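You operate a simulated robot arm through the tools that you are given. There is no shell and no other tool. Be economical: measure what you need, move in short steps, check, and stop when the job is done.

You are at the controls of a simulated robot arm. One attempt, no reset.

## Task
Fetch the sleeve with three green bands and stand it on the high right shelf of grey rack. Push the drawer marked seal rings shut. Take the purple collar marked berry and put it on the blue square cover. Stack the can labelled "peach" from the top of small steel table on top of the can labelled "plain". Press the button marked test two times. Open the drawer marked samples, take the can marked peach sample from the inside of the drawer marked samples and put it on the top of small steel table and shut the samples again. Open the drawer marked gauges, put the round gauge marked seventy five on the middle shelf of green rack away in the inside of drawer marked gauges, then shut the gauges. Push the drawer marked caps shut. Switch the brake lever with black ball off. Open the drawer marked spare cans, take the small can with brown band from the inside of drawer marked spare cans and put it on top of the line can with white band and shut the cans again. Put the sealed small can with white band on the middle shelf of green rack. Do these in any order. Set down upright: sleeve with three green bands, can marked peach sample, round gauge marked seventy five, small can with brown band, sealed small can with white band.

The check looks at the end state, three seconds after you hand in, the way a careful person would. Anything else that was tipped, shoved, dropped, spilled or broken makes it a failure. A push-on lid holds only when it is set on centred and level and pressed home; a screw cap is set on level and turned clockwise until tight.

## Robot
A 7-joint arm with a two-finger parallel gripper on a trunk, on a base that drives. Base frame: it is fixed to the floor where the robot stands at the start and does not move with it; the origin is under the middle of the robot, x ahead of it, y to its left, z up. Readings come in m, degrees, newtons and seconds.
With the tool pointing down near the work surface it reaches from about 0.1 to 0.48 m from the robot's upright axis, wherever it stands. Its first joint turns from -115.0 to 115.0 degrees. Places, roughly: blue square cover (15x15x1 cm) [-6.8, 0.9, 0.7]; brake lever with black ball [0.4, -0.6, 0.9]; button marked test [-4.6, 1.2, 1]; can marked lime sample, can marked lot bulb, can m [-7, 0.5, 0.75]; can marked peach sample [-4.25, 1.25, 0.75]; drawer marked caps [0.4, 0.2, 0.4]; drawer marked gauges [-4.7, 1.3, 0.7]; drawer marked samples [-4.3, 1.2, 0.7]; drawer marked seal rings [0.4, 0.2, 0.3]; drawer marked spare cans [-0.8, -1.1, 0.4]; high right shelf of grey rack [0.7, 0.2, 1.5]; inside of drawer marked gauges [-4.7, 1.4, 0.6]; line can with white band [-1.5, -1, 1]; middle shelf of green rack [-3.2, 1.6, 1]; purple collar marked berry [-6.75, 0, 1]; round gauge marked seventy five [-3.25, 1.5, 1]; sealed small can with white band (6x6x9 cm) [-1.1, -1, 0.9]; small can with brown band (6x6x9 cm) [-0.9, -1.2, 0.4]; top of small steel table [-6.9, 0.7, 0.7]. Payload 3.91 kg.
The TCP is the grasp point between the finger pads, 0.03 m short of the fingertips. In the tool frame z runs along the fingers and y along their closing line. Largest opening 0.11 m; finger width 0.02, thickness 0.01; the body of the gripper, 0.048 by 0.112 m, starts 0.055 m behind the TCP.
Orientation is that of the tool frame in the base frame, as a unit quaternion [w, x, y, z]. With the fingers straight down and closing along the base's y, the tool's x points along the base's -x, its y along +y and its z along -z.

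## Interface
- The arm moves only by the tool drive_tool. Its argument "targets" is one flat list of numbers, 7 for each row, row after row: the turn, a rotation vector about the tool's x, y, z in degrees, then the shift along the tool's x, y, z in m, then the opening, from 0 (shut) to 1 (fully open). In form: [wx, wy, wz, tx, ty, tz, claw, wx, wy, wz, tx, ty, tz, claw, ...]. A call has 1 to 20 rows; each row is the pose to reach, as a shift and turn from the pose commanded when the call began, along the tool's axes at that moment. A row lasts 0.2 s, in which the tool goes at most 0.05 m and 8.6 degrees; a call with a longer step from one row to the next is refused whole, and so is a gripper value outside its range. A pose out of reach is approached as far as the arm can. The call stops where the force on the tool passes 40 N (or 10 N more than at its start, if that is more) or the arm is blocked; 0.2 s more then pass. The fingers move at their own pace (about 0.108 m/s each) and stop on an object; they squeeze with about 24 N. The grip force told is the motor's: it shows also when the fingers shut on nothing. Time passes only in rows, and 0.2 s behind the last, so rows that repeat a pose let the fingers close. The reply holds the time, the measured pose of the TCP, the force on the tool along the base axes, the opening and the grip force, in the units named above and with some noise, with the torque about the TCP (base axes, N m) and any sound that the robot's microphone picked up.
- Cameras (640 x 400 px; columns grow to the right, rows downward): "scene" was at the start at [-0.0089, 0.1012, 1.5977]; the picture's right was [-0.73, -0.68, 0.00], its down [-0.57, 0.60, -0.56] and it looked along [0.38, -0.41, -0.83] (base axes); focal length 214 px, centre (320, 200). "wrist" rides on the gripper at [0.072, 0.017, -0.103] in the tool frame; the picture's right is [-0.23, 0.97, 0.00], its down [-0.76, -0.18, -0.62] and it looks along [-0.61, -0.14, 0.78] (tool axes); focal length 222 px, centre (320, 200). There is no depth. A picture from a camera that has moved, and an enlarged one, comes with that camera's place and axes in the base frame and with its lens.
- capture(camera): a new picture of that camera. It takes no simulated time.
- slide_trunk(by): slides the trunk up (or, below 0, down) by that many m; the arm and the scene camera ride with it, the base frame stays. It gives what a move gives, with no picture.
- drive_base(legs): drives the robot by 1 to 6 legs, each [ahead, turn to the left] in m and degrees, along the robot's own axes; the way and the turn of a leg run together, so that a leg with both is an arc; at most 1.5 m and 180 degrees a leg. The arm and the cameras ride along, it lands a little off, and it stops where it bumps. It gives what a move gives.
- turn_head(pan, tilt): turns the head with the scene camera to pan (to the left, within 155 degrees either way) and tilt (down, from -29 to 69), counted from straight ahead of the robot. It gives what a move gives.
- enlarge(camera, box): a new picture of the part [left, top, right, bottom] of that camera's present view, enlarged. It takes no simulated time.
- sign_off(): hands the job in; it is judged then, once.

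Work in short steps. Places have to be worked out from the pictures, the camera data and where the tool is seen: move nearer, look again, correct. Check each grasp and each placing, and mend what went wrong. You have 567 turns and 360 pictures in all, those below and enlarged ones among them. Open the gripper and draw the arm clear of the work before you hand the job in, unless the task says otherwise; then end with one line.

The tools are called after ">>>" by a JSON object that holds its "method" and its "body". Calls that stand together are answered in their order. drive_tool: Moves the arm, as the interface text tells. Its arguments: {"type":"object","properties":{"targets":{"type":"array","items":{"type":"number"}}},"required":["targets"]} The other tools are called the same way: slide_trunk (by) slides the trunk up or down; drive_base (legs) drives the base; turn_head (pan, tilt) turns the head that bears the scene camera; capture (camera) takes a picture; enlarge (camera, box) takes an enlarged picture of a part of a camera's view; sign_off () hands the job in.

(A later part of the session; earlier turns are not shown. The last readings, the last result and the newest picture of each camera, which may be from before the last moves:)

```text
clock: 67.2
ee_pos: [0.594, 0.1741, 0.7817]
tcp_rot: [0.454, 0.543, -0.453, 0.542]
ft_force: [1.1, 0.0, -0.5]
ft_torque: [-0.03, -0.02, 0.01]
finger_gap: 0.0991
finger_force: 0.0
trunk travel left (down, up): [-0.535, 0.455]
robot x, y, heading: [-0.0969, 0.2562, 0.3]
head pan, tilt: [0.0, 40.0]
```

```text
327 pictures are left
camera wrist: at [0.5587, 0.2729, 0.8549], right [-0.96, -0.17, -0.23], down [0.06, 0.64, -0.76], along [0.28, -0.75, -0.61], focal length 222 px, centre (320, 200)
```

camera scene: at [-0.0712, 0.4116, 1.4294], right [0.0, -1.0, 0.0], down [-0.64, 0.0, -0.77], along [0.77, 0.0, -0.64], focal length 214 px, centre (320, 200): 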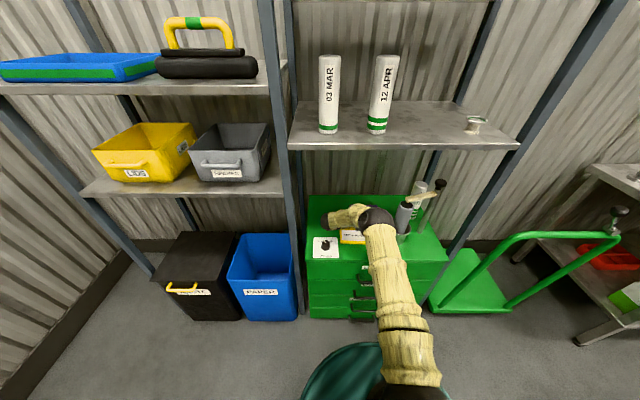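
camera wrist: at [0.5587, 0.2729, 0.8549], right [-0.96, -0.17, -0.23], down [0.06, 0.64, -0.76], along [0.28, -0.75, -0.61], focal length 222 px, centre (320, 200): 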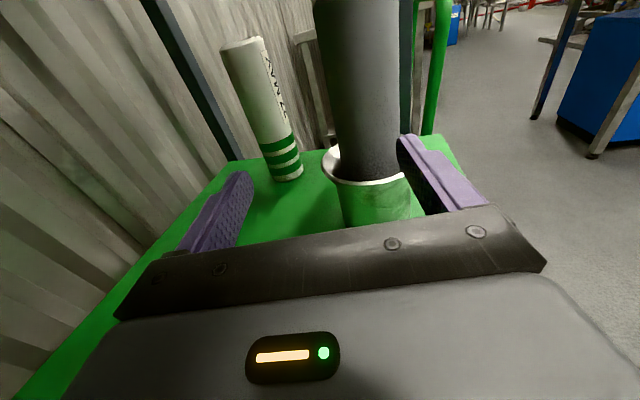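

Sleeve and cup are clearly visible. I drive in another 0.18 m.

>>> {"method": "drive_base", "body": {"legs": [[0.18, 0]]}}

>>> {"method": "capture", "body": {"camera": "wrist"}}

>>> {"method": "turn_head", "body": {"pan": -15, "tilt": 45}}

>>> {"method": "capture", "body": {"camera": "scene"}}

```text
clock: 68.7
ee_pos: [0.7731, 0.1745, 0.7827]
tcp_rot: [0.455, 0.542, -0.454, 0.541]
ft_force: [0.5, -0.1, 0.0]
ft_torque: [0.0, 0.03, -0.03]
finger_gap: 0.099
finger_force: 0.0
trunk travel left (down, up): [-0.535, 0.455]
robot x, y, heading: [0.0832, 0.2584, 0.5]
head pan, tilt: [0.0, 40.0]
```

```text
326 pictures are left
camera wrist: at [0.7377, 0.2733, 0.8549], right [-0.96, -0.17, -0.23], down [0.06, 0.64, -0.76], along [0.27, -0.75, -0.61], focal length 222 px, centre (320, 200)
```

wrist: 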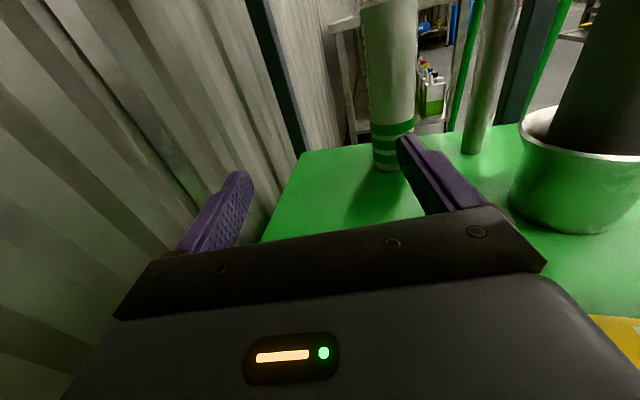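

```text
clock: 69.4
ee_pos: [0.7711, 0.1745, 0.7818]
tcp_rot: [0.455, 0.542, -0.454, 0.541]
ft_force: [-0.6, -0.2, 0.3]
ft_torque: [0.02, -0.03, -0.03]
finger_gap: 0.0991
finger_force: 0.1
trunk travel left (down, up): [-0.535, 0.455]
robot x, y, heading: [0.0778, 0.2574, 0.4]
head pan, tilt: [-15.0, 45.0]
```

```text
325 pictures are left
camera scene: at [0.1013, 0.3912, 1.4222], right [-0.25, -0.97, 0.0], down [-0.68, 0.18, -0.71], along [0.68, -0.18, -0.71], focal length 214 px, centre (320, 200)
```

scene: 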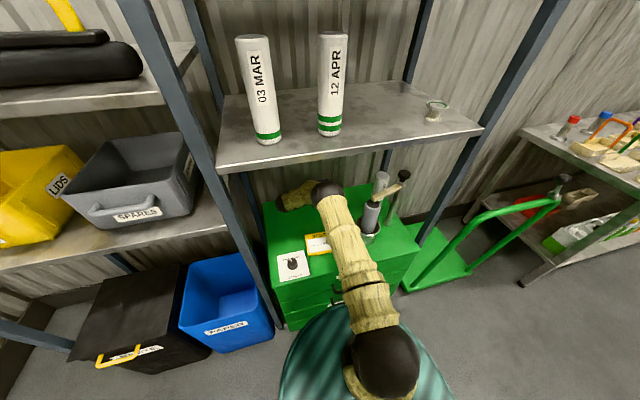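

Re-triangulating: cabinet top z≈0.66, sleeve at about (0.73, −0.06), z 0.66–0.86. I line the open gripper up on its approach line and check.

>>> {"method": "drive_tool", "body": {"targets": [0, 0, 0, 0, 0.04, -0.005, 0.9, 0, 0, 0, -0.007, 0.081, -0.01, 0.9, 0, 0, 0, -0.007, 0.081, 0.03, 0.9]}}

>>> {"method": "capture", "body": {"camera": "wrist"}}

>>> {"method": "capture", "body": {"camera": "scene"}}

```text
clock: 70.2
ee_pos: [0.6976, 0.1308, 0.7761]
tcp_rot: [0.455, 0.542, -0.453, 0.542]
ft_force: [0.2, -0.3, -0.5]
ft_torque: [-0.02, 0.01, 0.0]
finger_gap: 0.0992
finger_force: 0.1
trunk travel left (down, up): [-0.535, 0.455]
robot x, y, heading: [0.0807, 0.2568, 0.2]
head pan, tilt: [-15.0, 45.0]
```

```text
324 pictures are left
camera wrist: at [0.6629, 0.2291, 0.8484], right [-0.96, -0.17, -0.23], down [0.07, 0.64, -0.76], along [0.27, -0.75, -0.61], focal length 222 px, centre (320, 200)
```

wrist: 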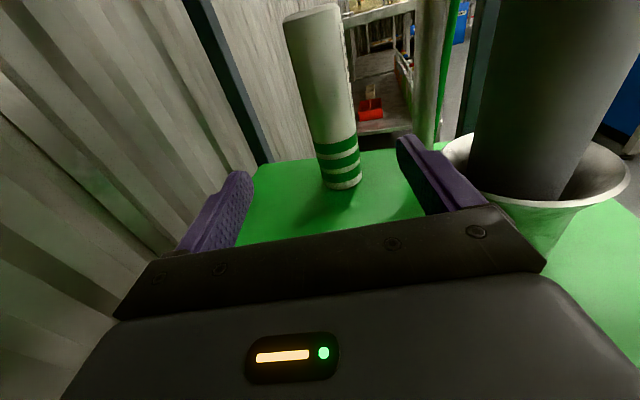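

```text
323 pictures are left
camera scene: at [0.1012, 0.3915, 1.4221], right [-0.26, -0.97, 0.0], down [-0.68, 0.18, -0.71], along [0.68, -0.18, -0.71], focal length 214 px, centre (320, 200)
```

scene: 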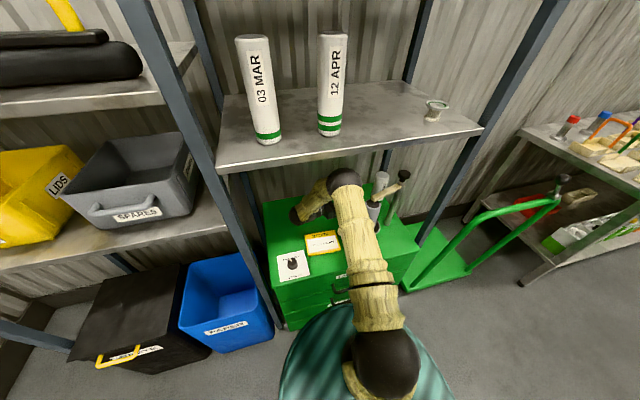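

The elbow is getting close to the cylinder's arm. I retract and shift the robot further left so the arm comes in clear of it.

>>> {"method": "drive_tool", "body": {"targets": [0, 0, 0, 0, 0, -0.03, 0.9, 0, 0, 0, 0, 0, -0.05, 0.9]}}

>>> {"method": "drive_base", "body": {"legs": [[-0.45, 0], [0, 60], [0.18, 0], [0, -60]]}}

>>> {"method": "drive_tool", "body": {"targets": [0, 0, 0, 0, 0.008, 0.045, 0.9, 0, 0, 0, 0, 0.016, 0.09, 0.9, 0, 0, 0, 0, 0.024, 0.135, 0.9, 0, 0, 0, 0, 0.028, 0.16, 0.9]}}

>>> {"method": "capture", "body": {"camera": "scene"}}

```text
clock: 70.8
ee_pos: [0.6887, 0.1811, 0.775]
tcp_rot: [0.455, 0.542, -0.454, 0.542]
ft_force: [-0.1, -1.0, -0.1]
ft_torque: [0.03, 0.01, 0.0]
finger_gap: 0.0987
finger_force: 0.0
trunk travel left (down, up): [-0.535, 0.455]
robot x, y, heading: [0.0823, 0.2629, 0.2]
head pan, tilt: [-15.0, 45.0]
```

```text
clock: 80.0
ee_pos: [0.3262, 0.3378, 0.775]
tcp_rot: [0.454, 0.543, -0.453, 0.542]
ft_force: [0.3, 0.1, 0.2]
ft_torque: [0.02, 0.04, 0.0]
finger_gap: 0.0992
finger_force: 0.1
trunk travel left (down, up): [-0.535, 0.455]
robot x, y, heading: [-0.2825, 0.4119, 0.2]
head pan, tilt: [-15.0, 45.0]
```

```text
clock: 81.0
ee_pos: [0.3276, 0.1743, 0.7756]
tcp_rot: [0.454, 0.543, -0.453, 0.542]
ft_force: [-0.2, -0.5, -1.4]
ft_torque: [-0.01, 0.03, 0.0]
finger_gap: 0.0989
finger_force: 0.0
trunk travel left (down, up): [-0.535, 0.455]
robot x, y, heading: [-0.2817, 0.4116, 0.5]
head pan, tilt: [-15.0, 45.0]
```

```text
322 pictures are left
camera scene: at [-0.2617, 0.5454, 1.4222], right [-0.25, -0.97, 0.0], down [-0.68, 0.18, -0.71], along [0.68, -0.18, -0.71], focal length 214 px, centre (320, 200)
```

scene: 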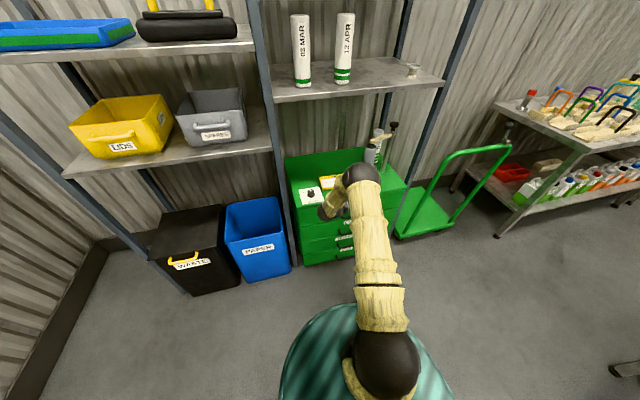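

The elbow stays folded to the right when the arm is short, so I'll work with the arm more extended: drive in 0.28 m then extend the arm.

>>> {"method": "drive_base", "body": {"legs": [[0.28, 0]]}}

>>> {"method": "drive_tool", "body": {"targets": [0, 0, 0, 0, -0.04, 0.0, 0.9, 0, 0, 0, 0, -0.08, 0.0, 0.9]}}

>>> {"method": "capture", "body": {"camera": "scene"}}

>>> {"method": "capture", "body": {"camera": "wrist"}}

```text
clock: 82.9
ee_pos: [0.6075, 0.1779, 0.7751]
tcp_rot: [0.453, 0.543, -0.452, 0.543]
ft_force: [-0.6, -0.6, 0.0]
ft_torque: [-0.02, -0.01, 0.01]
finger_gap: 0.0989
finger_force: 0.1
trunk travel left (down, up): [-0.535, 0.455]
robot x, y, heading: [-0.0017, 0.4177, -0.0]
head pan, tilt: [-15.0, 45.0]
```

```text
clock: 83.5
ee_pos: [0.687, 0.1931, 0.7759]
tcp_rot: [0.454, 0.543, -0.453, 0.542]
ft_force: [-0.5, 0.0, -0.1]
ft_torque: [-0.04, 0.02, -0.02]
finger_gap: 0.099
finger_force: 0.1
trunk travel left (down, up): [-0.535, 0.455]
robot x, y, heading: [-0.0016, 0.4145, 0.5]
head pan, tilt: [-15.0, 45.0]
```

```text
321 pictures are left
camera scene: at [0.0182, 0.5478, 1.4222], right [-0.25, -0.97, 0.0], down [-0.68, 0.18, -0.71], along [0.68, -0.18, -0.71], focal length 214 px, centre (320, 200)
```

scene: 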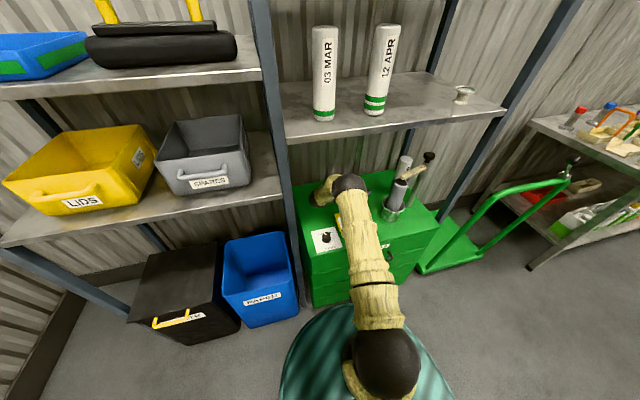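

```text
320 pictures are left
camera wrist: at [0.6516, 0.2905, 0.8485], right [-0.96, -0.18, -0.23], down [0.06, 0.64, -0.76], along [0.28, -0.74, -0.61], focal length 222 px, centre (320, 200)
```

wrist: 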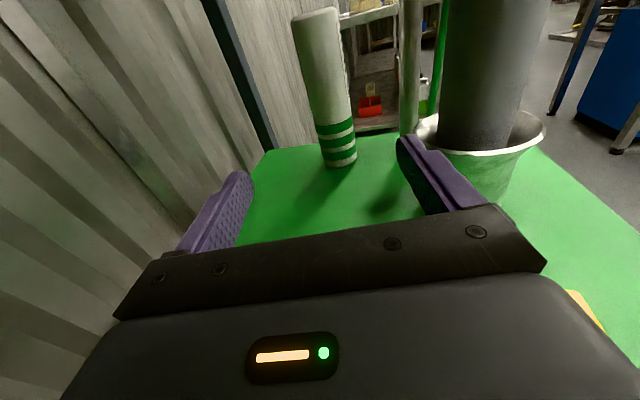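

Clearer now. Advance 10 cm toward the sleeve and look again.

>>> {"method": "drive_tool", "body": {"targets": [0, 0, 0, 0, 0, 0.04, 0.9, 0, 0, 0, 0, 0, 0.08, 0.9, 0, 0, 0, 0, 0, 0.12, 0.9]}}

>>> {"method": "capture", "body": {"camera": "scene"}}

>>> {"method": "capture", "body": {"camera": "wrist"}}

```text
clock: 84.3
ee_pos: [0.7085, 0.0746, 0.776]
tcp_rot: [0.453, 0.543, -0.453, 0.543]
ft_force: [-0.1, 0.4, -0.1]
ft_torque: [-0.01, 0.03, -0.01]
finger_gap: 0.0989
finger_force: 0.1
trunk travel left (down, up): [-0.535, 0.455]
robot x, y, heading: [-0.0007, 0.4165, 0.3]
head pan, tilt: [-15.0, 45.0]
```

```text
319 pictures are left
camera scene: at [0.018, 0.5476, 1.4222], right [-0.25, -0.97, 0.0], down [-0.68, 0.18, -0.71], along [0.68, -0.18, -0.71], focal length 214 px, centre (320, 200)
```

scene: 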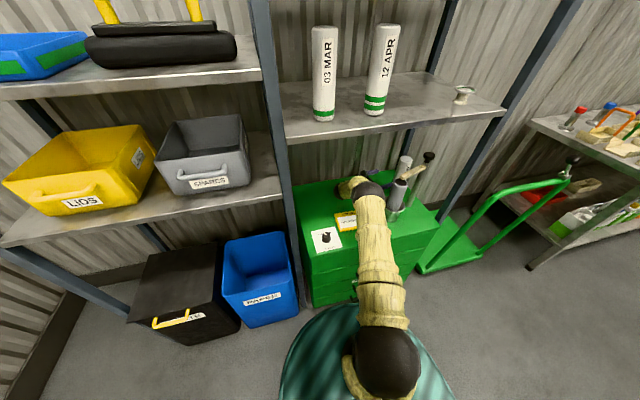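

```text
318 pictures are left
camera wrist: at [0.6733, 0.1725, 0.8478], right [-0.96, -0.18, -0.23], down [0.06, 0.64, -0.76], along [0.28, -0.74, -0.61], focal length 222 px, centre (320, 200)
```

wrist: 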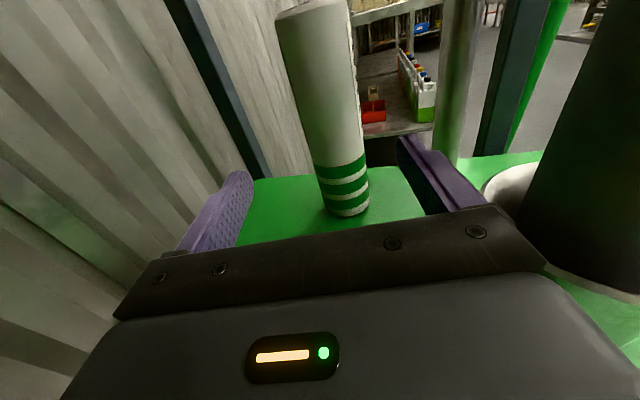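

Sleeve is nearly centred between fingers; I advance the remaining 13 cm with a slight lateral correction, in two steps.

>>> {"method": "drive_tool", "body": {"targets": [0, 0, 0, 0, 0.003, 0.03, 0.9, 0, 0, 0, 0, 0.005, 0.06, 0.9, 0, 0, 0, 0, 0.005, 0.08, 0.9]}}

>>> {"method": "capture", "body": {"camera": "scene"}}

>>> {"method": "capture", "body": {"camera": "wrist"}}

```text
clock: 85.1
ee_pos: [0.7187, -0.0055, 0.7752]
tcp_rot: [0.453, 0.543, -0.453, 0.542]
ft_force: [-0.2, -0.8, 0.6]
ft_torque: [0.02, 0.0, 0.0]
finger_gap: 0.0994
finger_force: 0.1
trunk travel left (down, up): [-0.535, 0.455]
robot x, y, heading: [-0.0011, 0.4178, 0.3]
head pan, tilt: [-15.0, 45.0]
```

```text
317 pictures are left
camera scene: at [0.018, 0.5475, 1.4222], right [-0.25, -0.97, 0.0], down [-0.68, 0.18, -0.71], along [0.68, -0.18, -0.71], focal length 214 px, centre (320, 200)
```

scene: 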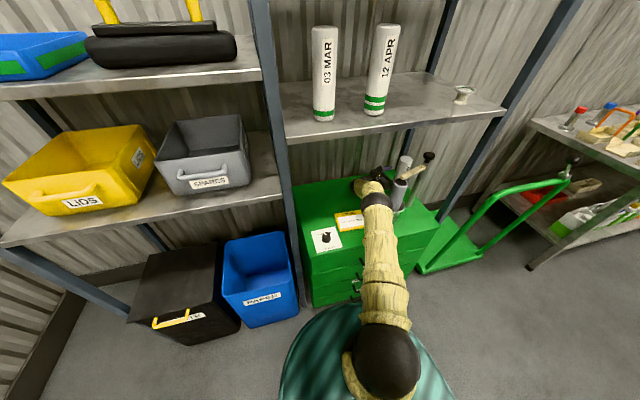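

```text
316 pictures are left
camera wrist: at [0.6831, 0.0931, 0.8486], right [-0.96, -0.18, -0.22], down [0.06, 0.64, -0.76], along [0.28, -0.74, -0.61], focal length 222 px, centre (320, 200)
```

wrist: 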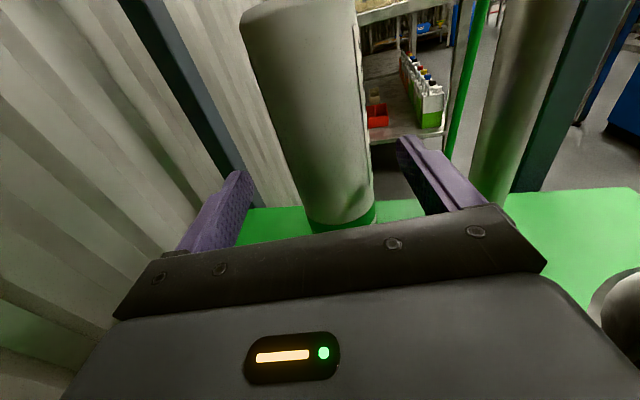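

Good clearance. Another 5.5 cm, then close gently.

>>> {"method": "drive_tool", "body": {"targets": [0, 0, 0, 0, 0.0, 0.025, 0.9, 0, 0, 0, 0, 0.0, 0.05, 0.9]}}

>>> {"method": "capture", "body": {"camera": "scene"}}

>>> {"method": "capture", "body": {"camera": "wrist"}}

```text
clock: 85.7
ee_pos: [0.719, -0.0554, 0.7779]
tcp_rot: [0.454, 0.544, -0.452, 0.542]
ft_force: [-0.6, 0.4, 0.3]
ft_torque: [0.0, -0.05, 0.0]
finger_gap: 0.099
finger_force: 0.1
out of reach, approached as far as the arm can: row 2
trunk travel left (down, up): [-0.535, 0.455]
robot x, y, heading: [-0.0022, 0.414, 0.1]
head pan, tilt: [-15.0, 45.0]
```

```text
315 pictures are left
camera scene: at [0.0175, 0.5473, 1.4223], right [-0.25, -0.97, 0.0], down [-0.68, 0.18, -0.71], along [0.68, -0.18, -0.71], focal length 214 px, centre (320, 200)
```

scene: 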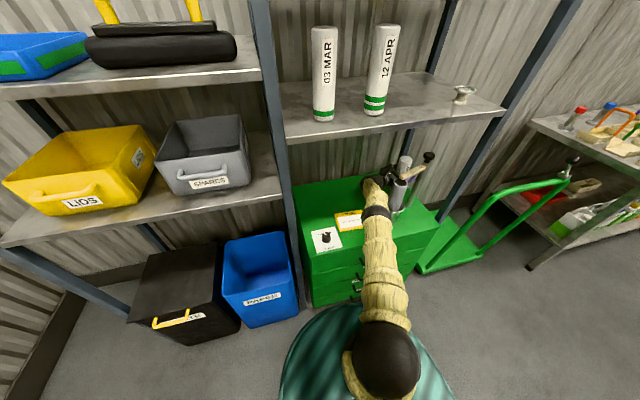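

```text
314 pictures are left
camera wrist: at [0.6844, 0.0434, 0.8502], right [-0.96, -0.17, -0.23], down [0.06, 0.64, -0.76], along [0.28, -0.74, -0.61], focal length 222 px, centre (320, 200)
```

wrist: 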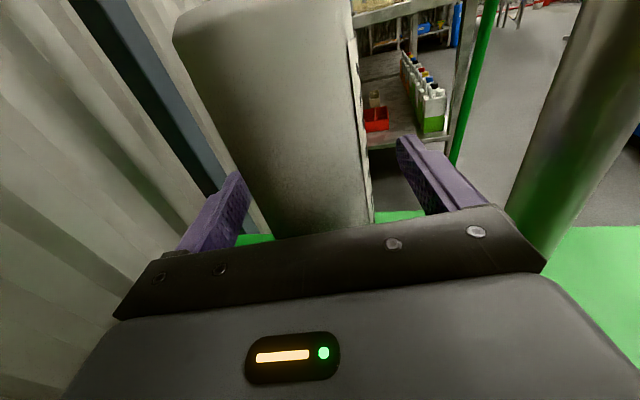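

Sleeve is between the fingers, a bit toward the +x finger; the arm is at its limit, so I nudge the base 1.5 cm ahead.

>>> {"method": "drive_base", "body": {"legs": [[0.015, 0]]}}

>>> {"method": "capture", "body": {"camera": "wrist"}}

```text
clock: 86.5
ee_pos: [0.736, -0.0527, 0.7769]
tcp_rot: [0.453, 0.543, -0.453, 0.543]
ft_force: [0.1, 0.1, 0.6]
ft_torque: [0.0, -0.01, 0.03]
finger_gap: 0.0988
finger_force: 0.1
trunk travel left (down, up): [-0.535, 0.455]
robot x, y, heading: [0.0133, 0.4184, 0.4]
head pan, tilt: [-15.0, 45.0]
```

```text
313 pictures are left
camera wrist: at [0.7, 0.0443, 0.8499], right [-0.96, -0.18, -0.23], down [0.06, 0.64, -0.76], along [0.28, -0.74, -0.61], focal length 222 px, centre (320, 200)
```

wrist: 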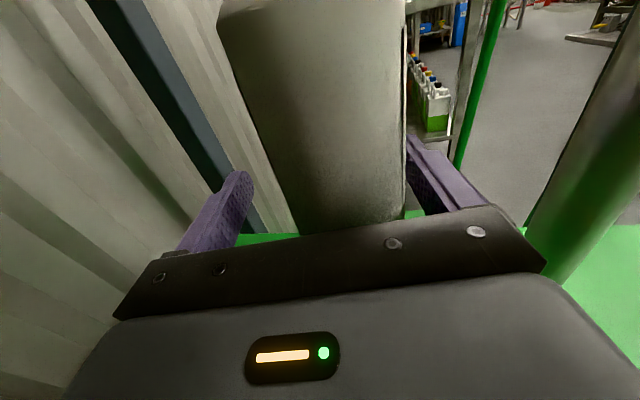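

Slight overshoot; correct 7 mm back and close.

>>> {"method": "drive_tool", "body": {"targets": [0, 0, 0, 0, 0.006, 0.0, 0.9, 0, 0, 0, 0, 0.006, 0, 0.75, 0, 0, 0, 0, 0.006, 0, 0.6, 0, 0, 0, 0, 0.006, 0, 0.5, 0, 0, 0, 0, 0.006, 0, 0.4, 0, 0, 0, 0, 0.006, 0, 0.3, 0, 0, 0, 0, 0.006, 0, 0.2, 0, 0, 0, 0, 0.006, 0, 0.2]}}

>>> {"method": "capture", "body": {"camera": "wrist"}}

```text
clock: 88.3
ee_pos: [0.7277, -0.0547, 0.7777]
tcp_rot: [0.454, 0.543, -0.451, 0.543]
ft_force: [-1.2, -1.6, 3.3]
ft_torque: [-0.1, 0.15, 0.02]
finger_gap: 0.0579
finger_force: 24.1
trunk travel left (down, up): [-0.535, 0.455]
robot x, y, heading: [0.0105, 0.4154, 0.5]
head pan, tilt: [-15.0, 45.0]
```

```text
312 pictures are left
camera wrist: at [0.693, 0.0433, 0.8507], right [-0.96, -0.17, -0.23], down [0.06, 0.64, -0.76], along [0.28, -0.74, -0.61], focal length 222 px, centre (320, 200)
```

wrist: 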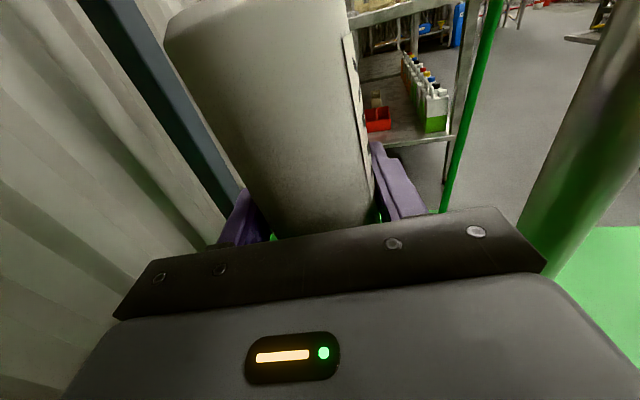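

Sleeve gripped (58 mm). Lift 6 cm with the trunk and check.

>>> {"method": "slide_trunk", "body": {"by": 0.06}}

>>> {"method": "drive_tool", "body": {"targets": [0, 0, 0, 0, 0.005, -0.04, 0.2, 0, 0, 0, 0, 0.01, -0.08, 0.2, 0, 0, 0, 0, 0.01, -0.12, 0.2]}}

>>> {"method": "capture", "body": {"camera": "scene"}}

>>> {"method": "capture", "body": {"camera": "wrist"}}

```text
clock: 89.3
ee_pos: [0.7299, -0.0552, 0.8361]
tcp_rot: [0.453, 0.544, -0.452, 0.543]
ft_force: [-0.5, 0.2, -3.7]
ft_torque: [-0.02, -0.01, 0.0]
finger_gap: 0.0574
finger_force: 23.8
trunk travel left (down, up): [-0.595, 0.395]
robot x, y, heading: [0.015, 0.4151, 0.5]
head pan, tilt: [-15.0, 45.0]
```

```text
clock: 90.1
ee_pos: [0.6981, 0.0607, 0.8375]
tcp_rot: [0.453, 0.543, -0.452, 0.543]
ft_force: [0.2, -0.4, -2.3]
ft_torque: [-0.03, 0.02, -0.02]
finger_gap: 0.0573
finger_force: 23.7
trunk travel left (down, up): [-0.595, 0.395]
robot x, y, heading: [0.0144, 0.4166, 0.3]
head pan, tilt: [-15.0, 45.0]
```

```text
311 pictures are left
camera scene: at [0.0333, 0.5477, 1.4822], right [-0.25, -0.97, 0.0], down [-0.68, 0.18, -0.71], along [0.68, -0.18, -0.71], focal length 214 px, centre (320, 200)
```

scene: 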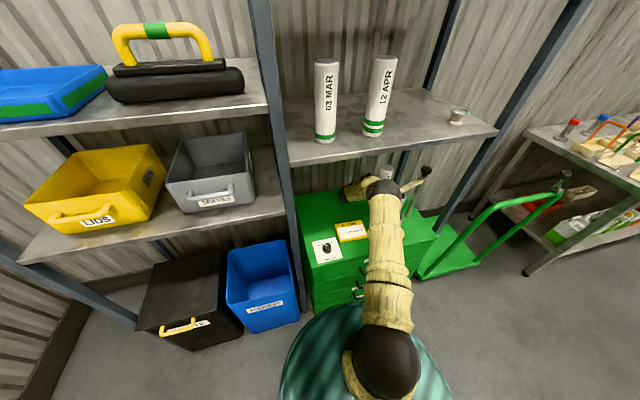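

```text
310 pictures are left
camera wrist: at [0.6625, 0.1596, 0.9102], right [-0.96, -0.18, -0.23], down [0.06, 0.64, -0.76], along [0.28, -0.74, -0.61], focal length 222 px, centre (320, 200)
```

wrist: 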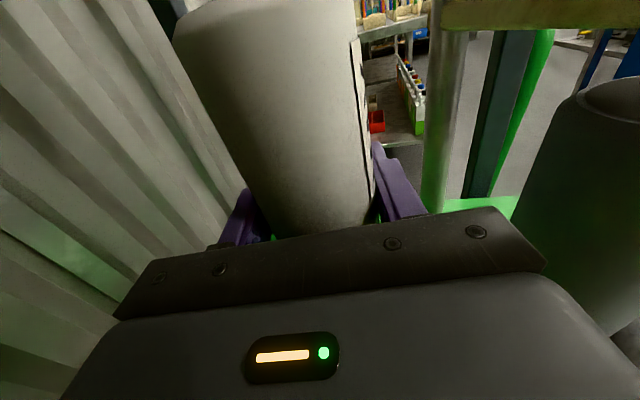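

Sleeve is lifted cleanly. Retract further left and back the robot out.

>>> {"method": "drive_tool", "body": {"targets": [0, 0, 0, 0, 0, -0.04, 0.2, 0, 0, 0, 0, 0, -0.08, 0.2, 0, 0, 0, 0, 0, -0.12, 0.2, 0, 0, 0, 0, 0, -0.14, 0.2]}}

>>> {"method": "drive_base", "body": {"legs": [[-0.5, 0]]}}

>>> {"method": "turn_head", "body": {"pan": -15, "tilt": 15}}

>>> {"method": "capture", "body": {"camera": "scene"}}

```text
clock: 91.1
ee_pos: [0.6726, 0.1989, 0.8372]
tcp_rot: [0.454, 0.543, -0.453, 0.542]
ft_force: [-0.2, 0.0, -2.0]
ft_torque: [-0.03, -0.02, 0.02]
finger_gap: 0.0574
finger_force: 23.7
trunk travel left (down, up): [-0.595, 0.395]
robot x, y, heading: [0.0139, 0.4157, 0.6]
head pan, tilt: [-15.0, 45.0]
```

```text
clock: 94.0
ee_pos: [0.1715, 0.1946, 0.8388]
tcp_rot: [0.454, 0.543, -0.453, 0.542]
ft_force: [-0.1, -0.9, -1.9]
ft_torque: [-0.03, -0.04, 0.01]
finger_gap: 0.0572
finger_force: 23.6
trunk travel left (down, up): [-0.595, 0.395]
robot x, y, heading: [-0.485, 0.4035, 0.5]
head pan, tilt: [-15.0, 45.0]
```

```text
clock: 95.0
ee_pos: [0.1727, 0.1947, 0.8362]
tcp_rot: [0.455, 0.543, -0.453, 0.542]
ft_force: [0.5, 0.2, -3.5]
ft_torque: [-0.03, -0.06, 0.0]
finger_gap: 0.0573
finger_force: 23.9
trunk travel left (down, up): [-0.595, 0.395]
robot x, y, heading: [-0.4868, 0.4118, 0.4]
head pan, tilt: [-15.0, 15.0]
```

```text
309 pictures are left
camera scene: at [-0.4539, 0.5412, 1.5289], right [-0.25, -0.97, 0.0], down [-0.25, 0.07, -0.97], along [0.93, -0.24, -0.26], focal length 214 px, centre (320, 200)
```

scene: 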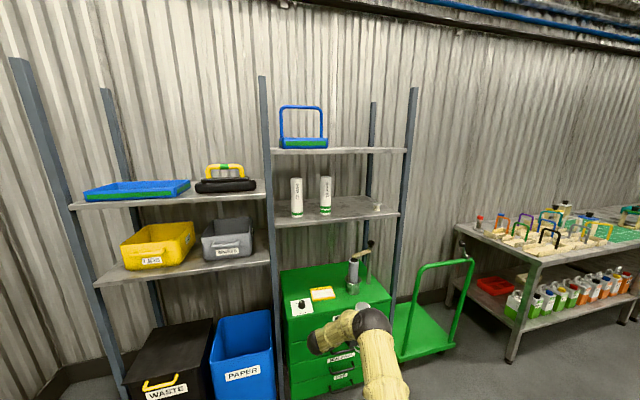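

Top shelf is at z≈1.49, front x≈0.5, free between y≈−0.05 and 0.23. Turn the tool back to point ahead, keeping the sleeve upright, then raise the trunk.

>>> {"method": "drive_tool", "body": {"targets": [8, 0, 0, 0, -0.02, -0.016, 0.2, 16, 0, 0, 0, -0.04, -0.032, 0.2, 24, 0, 0, 0, -0.06, -0.048, 0.2, 32, 0, 0, 0, -0.08, -0.064, 0.2, 40, 0, 0, 0, -0.1, -0.08, 0.2, 48, 0, 0, 0, -0.12, -0.096, 0.2, 56, 0, 0, 0, -0.14, -0.112, 0.2, 64, 0, 0, 0, -0.16, -0.128, 0.2, 72, 0, 0, 0, -0.18, -0.144, 0.2, 79.5, 0, 0, 0, -0.197, -0.162, 0.2]}}

>>> {"method": "slide_trunk", "body": {"by": 0.395}}

```text
clock: 97.2
ee_pos: [0.337, 0.3902, 0.8358]
tcp_rot: [0.001, 0.708, 0.0, 0.706]
ft_force: [0.5, 0.2, -2.1]
ft_torque: [-0.04, -0.03, -0.01]
finger_gap: 0.0571
finger_force: 24.5
trunk travel left (down, up): [-0.595, 0.395]
robot x, y, heading: [-0.4895, 0.4151, 0.4]
head pan, tilt: [-15.0, 15.0]
```

```text
clock: 101.0
ee_pos: [0.3381, 0.3902, 1.2312]
tcp_rot: [0.002, 0.707, -0.002, 0.707]
ft_force: [0.8, -0.4, -3.3]
ft_torque: [-0.02, -0.02, 0.01]
finger_gap: 0.0574
finger_force: 24.2
trunk travel left (down, up): [-0.99, 0.0]
robot x, y, heading: [-0.4874, 0.4113, 0.2]
head pan, tilt: [-15.0, 15.0]
```

Raise the tool to about z 1.68 and pull it in.

>>> {"method": "drive_tool", "body": {"targets": [0, 0, 0, 0.035, 0, -0.03, 0.2, 0, 0, 0, 0.07, 0, -0.06, 0.2, 0, 0, 0, 0.105, 0, -0.09, 0.2, 0, 0, 0, 0.14, 0, -0.12, 0.2, 0, 0, 0, 0.18, 0, -0.15, 0.2, 0, 0, 0, 0.22, 0, -0.17, 0.2, 0, 0, 0, 0.26, 0, -0.19, 0.2, 0, 0, 0, 0.3, 0, -0.2, 0.2, 0, 0, 0, 0.34, 0, -0.21, 0.2, 0, 0, 0, 0.38, 0, -0.22, 0.2, 0, 0, 0, 0.42, 0, -0.23, 0.2, 0, 0, 0, 0.45, 0, -0.24, 0.2]}}

>>> {"method": "capture", "body": {"camera": "wrist"}}

>>> {"method": "capture", "body": {"camera": "scene"}}

```text
clock: 103.6
ee_pos: [0.0968, 0.3911, 1.6837]
tcp_rot: [0.001, 0.707, 0.0, 0.707]
ft_force: [0.2, 0.3, -3.3]
ft_torque: [0.04, -0.01, -0.03]
finger_gap: 0.0571
finger_force: 24.1
trunk travel left (down, up): [-0.99, 0.0]
robot x, y, heading: [-0.4876, 0.4118, 0.2]
head pan, tilt: [-15.0, 15.0]
```

```text
308 pictures are left
camera wrist: at [-0.0067, 0.374, 1.756], right [0.0, -0.97, -0.23], down [-0.62, 0.18, -0.76], along [0.78, 0.14, -0.61], focal length 222 px, centre (320, 200)
```

wrist: 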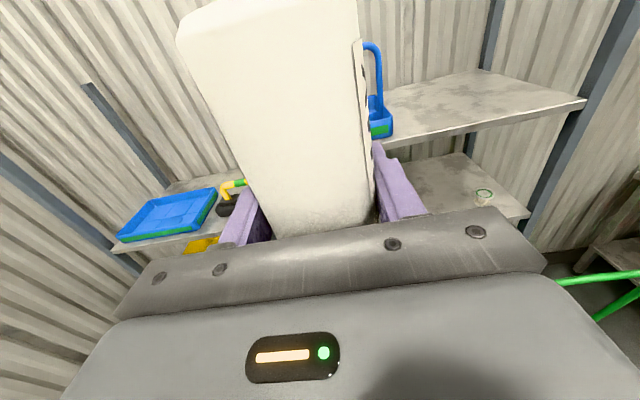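

```text
307 pictures are left
camera scene: at [-0.4552, 0.5415, 1.924], right [-0.25, -0.97, 0.0], down [-0.25, 0.07, -0.97], along [0.93, -0.24, -0.26], focal length 214 px, centre (320, 200)
```

scene: 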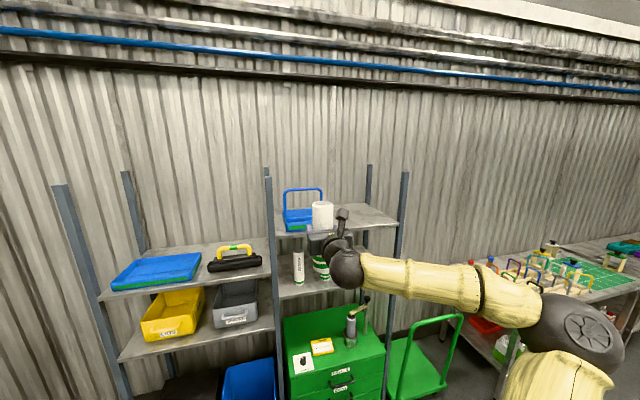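

Shelf confirmed at z≈1.49; tray's right edge y≈0.235. I shift the robot to y≈0.08.

>>> {"method": "drive_base", "body": {"legs": [[0, -60], [0.38, 0], [0, 60]]}}

>>> {"method": "capture", "body": {"camera": "scene"}}

>>> {"method": "capture", "body": {"camera": "wrist"}}

```text
clock: 111.3
ee_pos: [0.2886, 0.064, 1.6829]
tcp_rot: [0.002, 0.708, -0.001, 0.706]
ft_force: [0.2, 0.0, -2.9]
ft_torque: [0.05, -0.06, -0.01]
finger_gap: 0.057
finger_force: 24.2
trunk travel left (down, up): [-0.99, 0.0]
robot x, y, heading: [-0.2942, 0.081, 0.5]
head pan, tilt: [-15.0, 15.0]
```

```text
306 pictures are left
camera scene: at [-0.263, 0.2135, 1.924], right [-0.25, -0.97, 0.0], down [-0.25, 0.06, -0.97], along [0.94, -0.24, -0.26], focal length 214 px, centre (320, 200)
```

scene: 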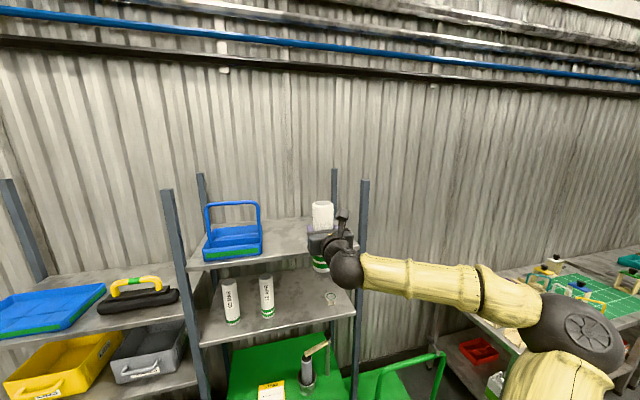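

```text
305 pictures are left
camera wrist: at [0.1863, 0.0469, 1.7551], right [0.0, -0.97, -0.23], down [-0.62, 0.18, -0.76], along [0.78, 0.14, -0.61], focal length 222 px, centre (320, 200)
```

wrist: 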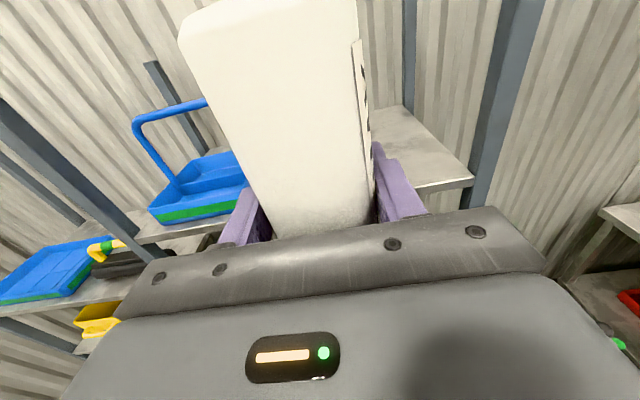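

Forearm will stay clear of the right upright. Drive ahead 0.33 m.

>>> {"method": "drive_base", "body": {"legs": [[0.33, 0]]}}

>>> {"method": "capture", "body": {"camera": "scene"}}

>>> {"method": "capture", "body": {"camera": "wrist"}}

```text
clock: 113.5
ee_pos: [0.6213, 0.0673, 1.6818]
tcp_rot: [0.001, 0.708, -0.001, 0.707]
ft_force: [-0.8, 0.8, -2.7]
ft_torque: [0.0, -0.05, 0.0]
finger_gap: 0.0569
finger_force: 24.3
trunk travel left (down, up): [-0.99, 0.0]
robot x, y, heading: [0.0377, 0.0852, 0.7]
head pan, tilt: [-15.0, 15.0]
```

```text
304 pictures are left
camera scene: at [0.0689, 0.2164, 1.924], right [-0.25, -0.97, 0.0], down [-0.25, 0.06, -0.97], along [0.94, -0.24, -0.26], focal length 214 px, centre (320, 200)
```

scene: 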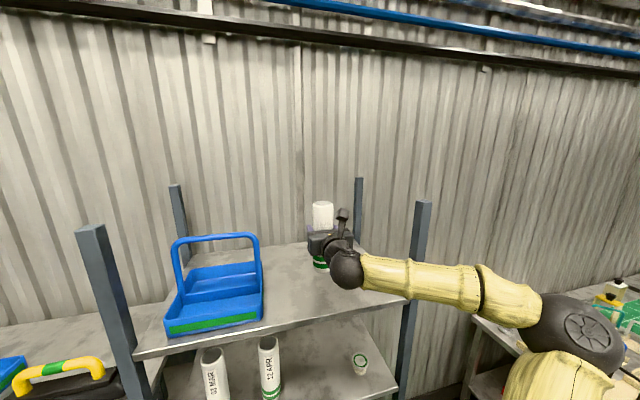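

```text
303 pictures are left
camera wrist: at [0.5179, 0.0496, 1.7549], right [0.0, -0.97, -0.23], down [-0.62, 0.18, -0.76], along [0.78, 0.14, -0.61], focal length 222 px, centre (320, 200)
```

wrist: 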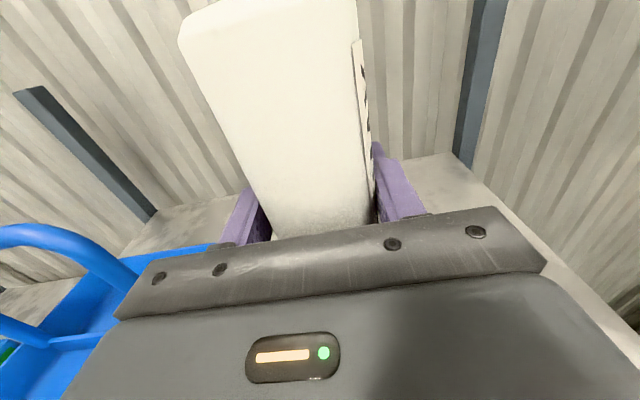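

Over the free part of the shelf. Lower slowly until contact.

>>> {"method": "drive_tool", "body": {"targets": [0, 0, 0, -0.02, 0, 0, 0.2, 0, 0, 0, -0.04, 0, 0, 0.2, 0, 0, 0, -0.055, 0, 0, 0.2, 0, 0, 0, -0.06, 0, 0, 0.2, 0, 0, 0, -0.065, 0, 0, 0.2]}}

>>> {"method": "capture", "body": {"camera": "scene"}}

```text
clock: 114.7
ee_pos: [0.6203, 0.0662, 1.6182]
tcp_rot: [0.001, 0.706, -0.001, 0.708]
ft_force: [1.8, -0.3, 6.0]
ft_torque: [0.12, -0.35, 0.01]
finger_gap: 0.0571
finger_force: 24.0
trunk travel left (down, up): [-0.99, 0.0]
robot x, y, heading: [0.0349, 0.086, 0.6]
head pan, tilt: [-15.0, 15.0]
```

```text
302 pictures are left
camera scene: at [0.0675, 0.2165, 1.9242], right [-0.25, -0.97, 0.0], down [-0.25, 0.06, -0.97], along [0.94, -0.24, -0.26], focal length 214 px, centre (320, 200)
```

scene: 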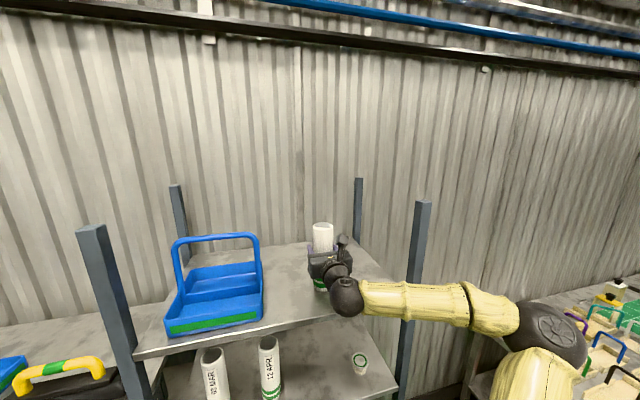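

Contact felt (+6 N). Release, withdraw straight back, and check.

>>> {"method": "drive_tool", "body": {"targets": [0, 0, 0, -0.001, 0, 0, 0.4, 0, 0, 0, -0.001, 0, 0, 0.6, 0, 0, 0, -0.001, 0, 0, 0.8, 0, 0, 0, -0.001, 0, 0, 0.9, 0, 0, 0, 0, 0, -0.03, 0.9, 0, 0, 0, 0, 0, -0.06, 0.9, 0, 0, 0, 0, 0, -0.1, 0.9]}}

>>> {"method": "capture", "body": {"camera": "wrist"}}

>>> {"method": "drive_base", "body": {"legs": [[-0.4, 0]]}}

>>> {"method": "enlarge", "body": {"camera": "scene", "box": [150, 150, 430, 350]}}

```text
clock: 116.2
ee_pos: [0.5173, 0.0665, 1.6182]
tcp_rot: [0.001, 0.707, -0.001, 0.707]
ft_force: [-0.3, 0.2, 0.3]
ft_torque: [0.01, -0.03, -0.06]
finger_gap: 0.099
finger_force: 0.0
trunk travel left (down, up): [-0.99, 0.0]
robot x, y, heading: [0.0352, 0.0902, 0.5]
head pan, tilt: [-15.0, 15.0]
```

```text
301 pictures are left
camera wrist: at [0.4133, 0.0503, 1.6908], right [0.0, -0.97, -0.23], down [-0.62, 0.18, -0.76], along [0.78, 0.14, -0.61], focal length 222 px, centre (320, 200)
```

wrist: 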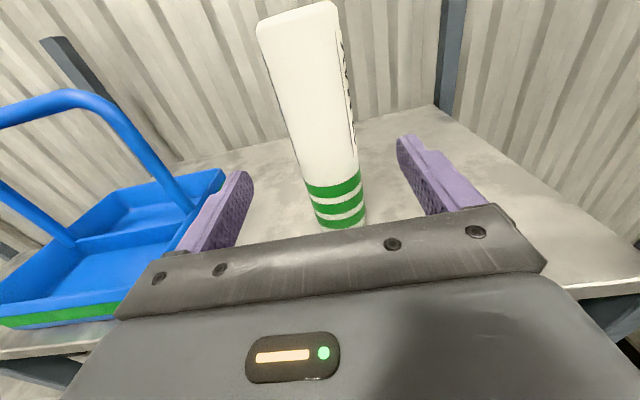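

```text
clock: 118.8
ee_pos: [0.119, 0.0632, 1.6177]
tcp_rot: [0.002, 0.707, -0.002, 0.707]
ft_force: [0.0, -0.3, -0.1]
ft_torque: [0.02, -0.01, -0.01]
finger_gap: 0.0991
finger_force: 0.0
trunk travel left (down, up): [-0.99, 0.0]
robot x, y, heading: [-0.3661, 0.0812, 0.0]
head pan, tilt: [-15.0, 15.0]
```

```text
2.00 times, centred on (290, 250) of scene
camera zoom: at [-0.334, 0.2134, 1.924], right [-0.25, -0.97, 0.0], down [-0.25, 0.07, -0.97], along [0.93, -0.24, -0.26], focal length 429 px, centre (380, 100)
```

zoom: 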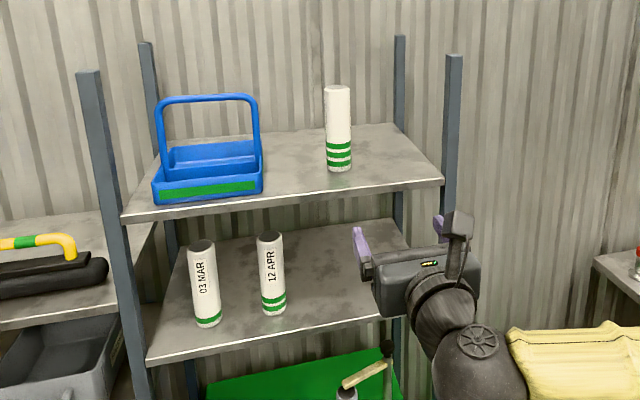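

Sleeve stands upright on the high right shelf. Next the brake lever: look at it.

>>> {"method": "slide_trunk", "body": {"by": -0.4}}

>>> {"method": "turn_head", "body": {"pan": -40, "tilt": 30}}

>>> {"method": "capture", "body": {"camera": "scene"}}

```text
clock: 122.6
ee_pos: [0.1194, 0.0637, 1.217]
tcp_rot: [0.002, 0.708, -0.002, 0.706]
ft_force: [0.0, 0.6, 0.3]
ft_torque: [0.05, -0.01, 0.01]
finger_gap: 0.0989
finger_force: 0.0
trunk travel left (down, up): [-0.59, 0.4]
robot x, y, heading: [-0.3655, 0.0835, 0.4]
head pan, tilt: [-15.0, 15.0]
```

```text
clock: 123.5
ee_pos: [0.1184, 0.0641, 1.2182]
tcp_rot: [0.002, 0.707, -0.002, 0.707]
ft_force: [0.3, 0.0, -0.2]
ft_torque: [-0.01, 0.01, 0.0]
finger_gap: 0.0989
finger_force: 0.1
trunk travel left (down, up): [-0.59, 0.4]
robot x, y, heading: [-0.3652, 0.086, 0.3]
head pan, tilt: [-40.0, 30.0]
```

```text
299 pictures are left
camera scene: at [-0.3537, 0.1794, 1.4998], right [-0.64, -0.77, 0.0], down [-0.38, 0.32, -0.87], along [0.67, -0.55, -0.5], focal length 214 px, centre (320, 200)
```

scene: 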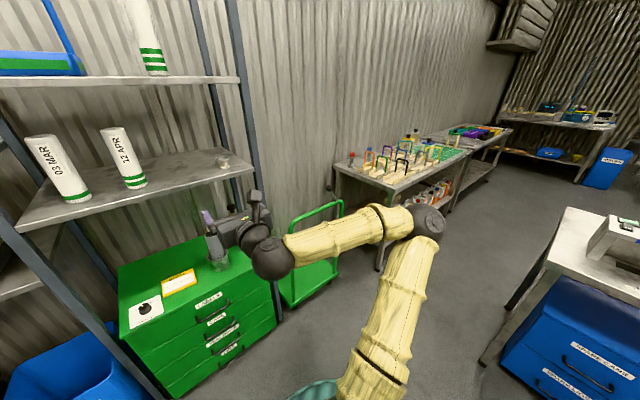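

>>> {"method": "drive_base", "body": {"legs": [[0, -40]]}}

>>> {"method": "turn_head", "body": {"pan": 10, "tilt": 35}}

>>> {"method": "capture", "body": {"camera": "scene"}}

>>> {"method": "capture", "body": {"camera": "wrist"}}

```text
clock: 125.8
ee_pos: [-0.0101, -0.2453, 1.217]
tcp_rot: [0.247, 0.663, -0.247, 0.662]
ft_force: [-0.8, -0.5, -0.3]
ft_torque: [-0.04, 0.01, -0.02]
finger_gap: 0.0988
finger_force: 0.1
trunk travel left (down, up): [-0.59, 0.4]
robot x, y, heading: [-0.3619, 0.0848, -40.2]
head pan, tilt: [-40.0, 30.0]
```

```text
clock: 126.9
ee_pos: [-0.0098, -0.245, 1.217]
tcp_rot: [0.246, 0.663, -0.247, 0.662]
ft_force: [0.4, -0.1, 0.7]
ft_torque: [0.03, 0.0, -0.01]
finger_gap: 0.0989
finger_force: 0.3
trunk travel left (down, up): [-0.59, 0.4]
robot x, y, heading: [-0.367, 0.0817, -40.1]
head pan, tilt: [10.0, 35.0]
```

```text
298 pictures are left
camera scene: at [-0.2336, 0.1957, 1.492], right [-0.5, -0.86, 0.0], down [-0.5, 0.29, -0.82], along [0.71, -0.41, -0.57], focal length 214 px, centre (320, 200)
```

scene: 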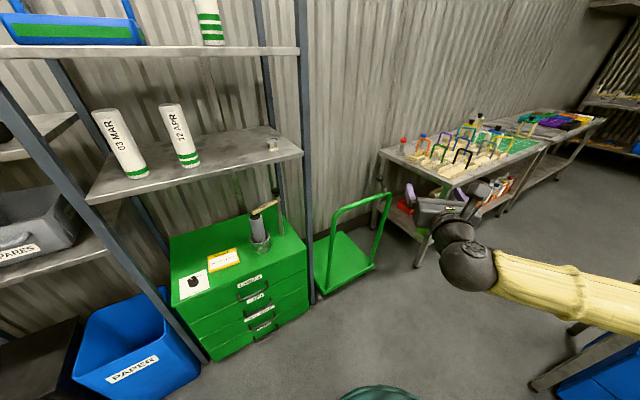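

```text
297 pictures are left
camera wrist: at [-0.0998, -0.191, 1.2902], right [-0.64, -0.74, -0.23], down [-0.36, 0.54, -0.76], along [0.68, -0.4, -0.61], focal length 222 px, centre (320, 200)
```

wrist: 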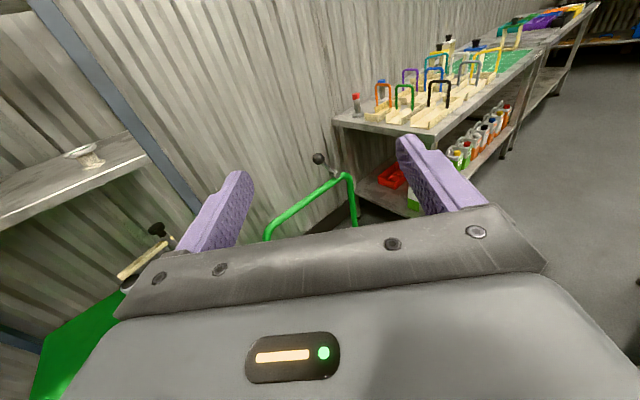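

>>> {"method": "enlarge", "body": {"camera": "wrist", "box": [260, 120, 400, 220]}}

>>> {"method": "enlarge", "body": {"camera": "scene", "box": [320, 160, 440, 250]}}

```text
4.00 times, centred on (330, 170) of wrist
camera zoom: at [-0.0998, -0.191, 1.2902], right [-0.64, -0.74, -0.23], down [-0.36, 0.54, -0.76], along [0.68, -0.4, -0.61], focal length 888 px, centre (280, 320)
```

zoom: 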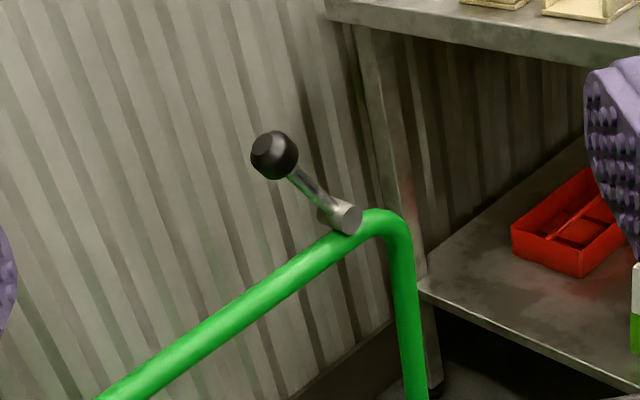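

```text
4.44 times, centred on (380, 205) of scene
camera zoom: at [-0.2336, 0.1957, 1.492], right [-0.5, -0.86, 0.0], down [-0.5, 0.29, -0.82], along [0.71, -0.41, -0.57], focal length 953 px, centre (53, 178)
```

zoom: 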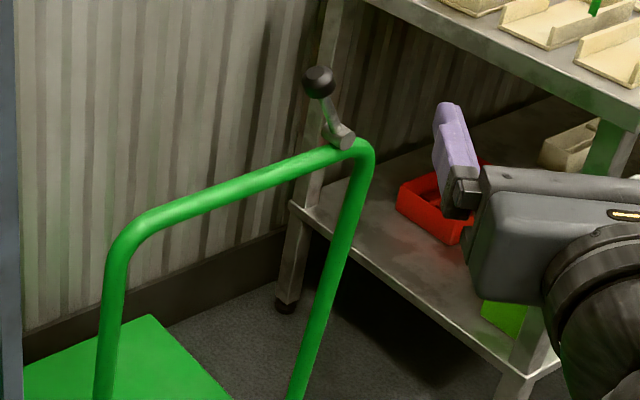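

The lever pivots in the y–z plane at x≈0.43: pivot (−0.585, 0.88), ball now at y≈−0.535, z≈0.965, leaning left. I'll push it over to the right. Move the robot to about (−0.15, −0.48).

>>> {"method": "drive_base", "body": {"legs": [[0, -29], [0.58, 0], [0, 69]]}}

>>> {"method": "turn_head", "body": {"pan": 0, "tilt": 35}}

>>> {"method": "capture", "body": {"camera": "scene"}}

>>> {"method": "capture", "body": {"camera": "wrist"}}

```text
clock: 134.7
ee_pos: [0.3227, -0.4747, 1.218]
tcp_rot: [0.002, 0.708, -0.002, 0.706]
ft_force: [0.3, -0.4, -0.1]
ft_torque: [0.0, -0.02, -0.05]
finger_gap: 0.0989
finger_force: 0.0
trunk travel left (down, up): [-0.59, 0.4]
robot x, y, heading: [-0.1594, -0.4516, 0.3]
head pan, tilt: [10.0, 35.0]
```

```text
clock: 135.4
ee_pos: [0.3249, -0.4746, 1.2172]
tcp_rot: [0.003, 0.708, -0.003, 0.707]
ft_force: [0.2, 0.7, -0.1]
ft_torque: [0.01, -0.01, -0.02]
finger_gap: 0.099
finger_force: 0.0
trunk travel left (down, up): [-0.59, 0.4]
robot x, y, heading: [-0.161, -0.4551, 0.3]
head pan, tilt: [0.0, 35.0]
```

```text
294 pictures are left
camera scene: at [-0.1295, -0.3011, 1.492], right [0.01, -1.0, 0.0], down [-0.57, 0.0, -0.82], along [0.82, 0.01, -0.57], focal length 214 px, centre (320, 200)
```

scene: 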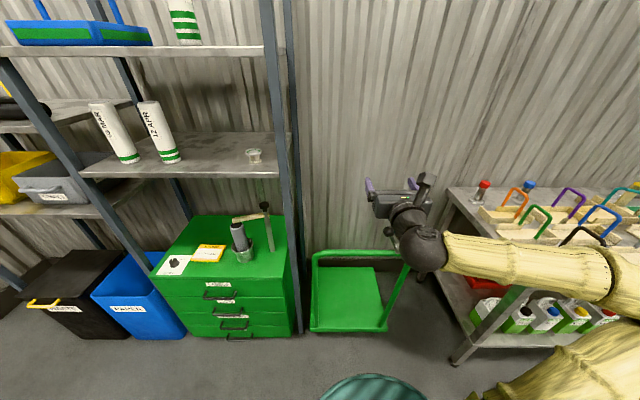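

```text
293 pictures are left
camera wrist: at [0.221, -0.4916, 1.2902], right [-0.01, -0.97, -0.23], down [-0.62, 0.18, -0.76], along [0.78, 0.14, -0.61], focal length 222 px, centre (320, 200)
```

wrist: 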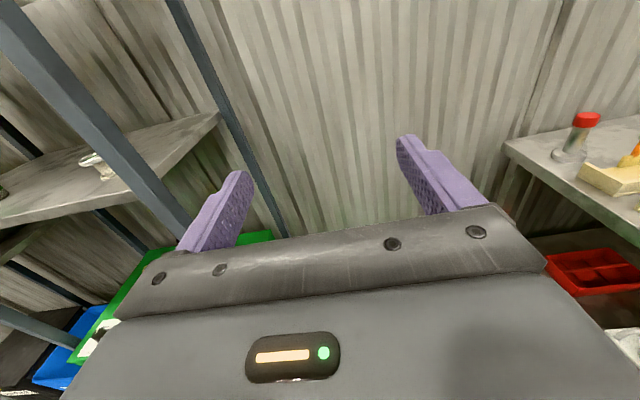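

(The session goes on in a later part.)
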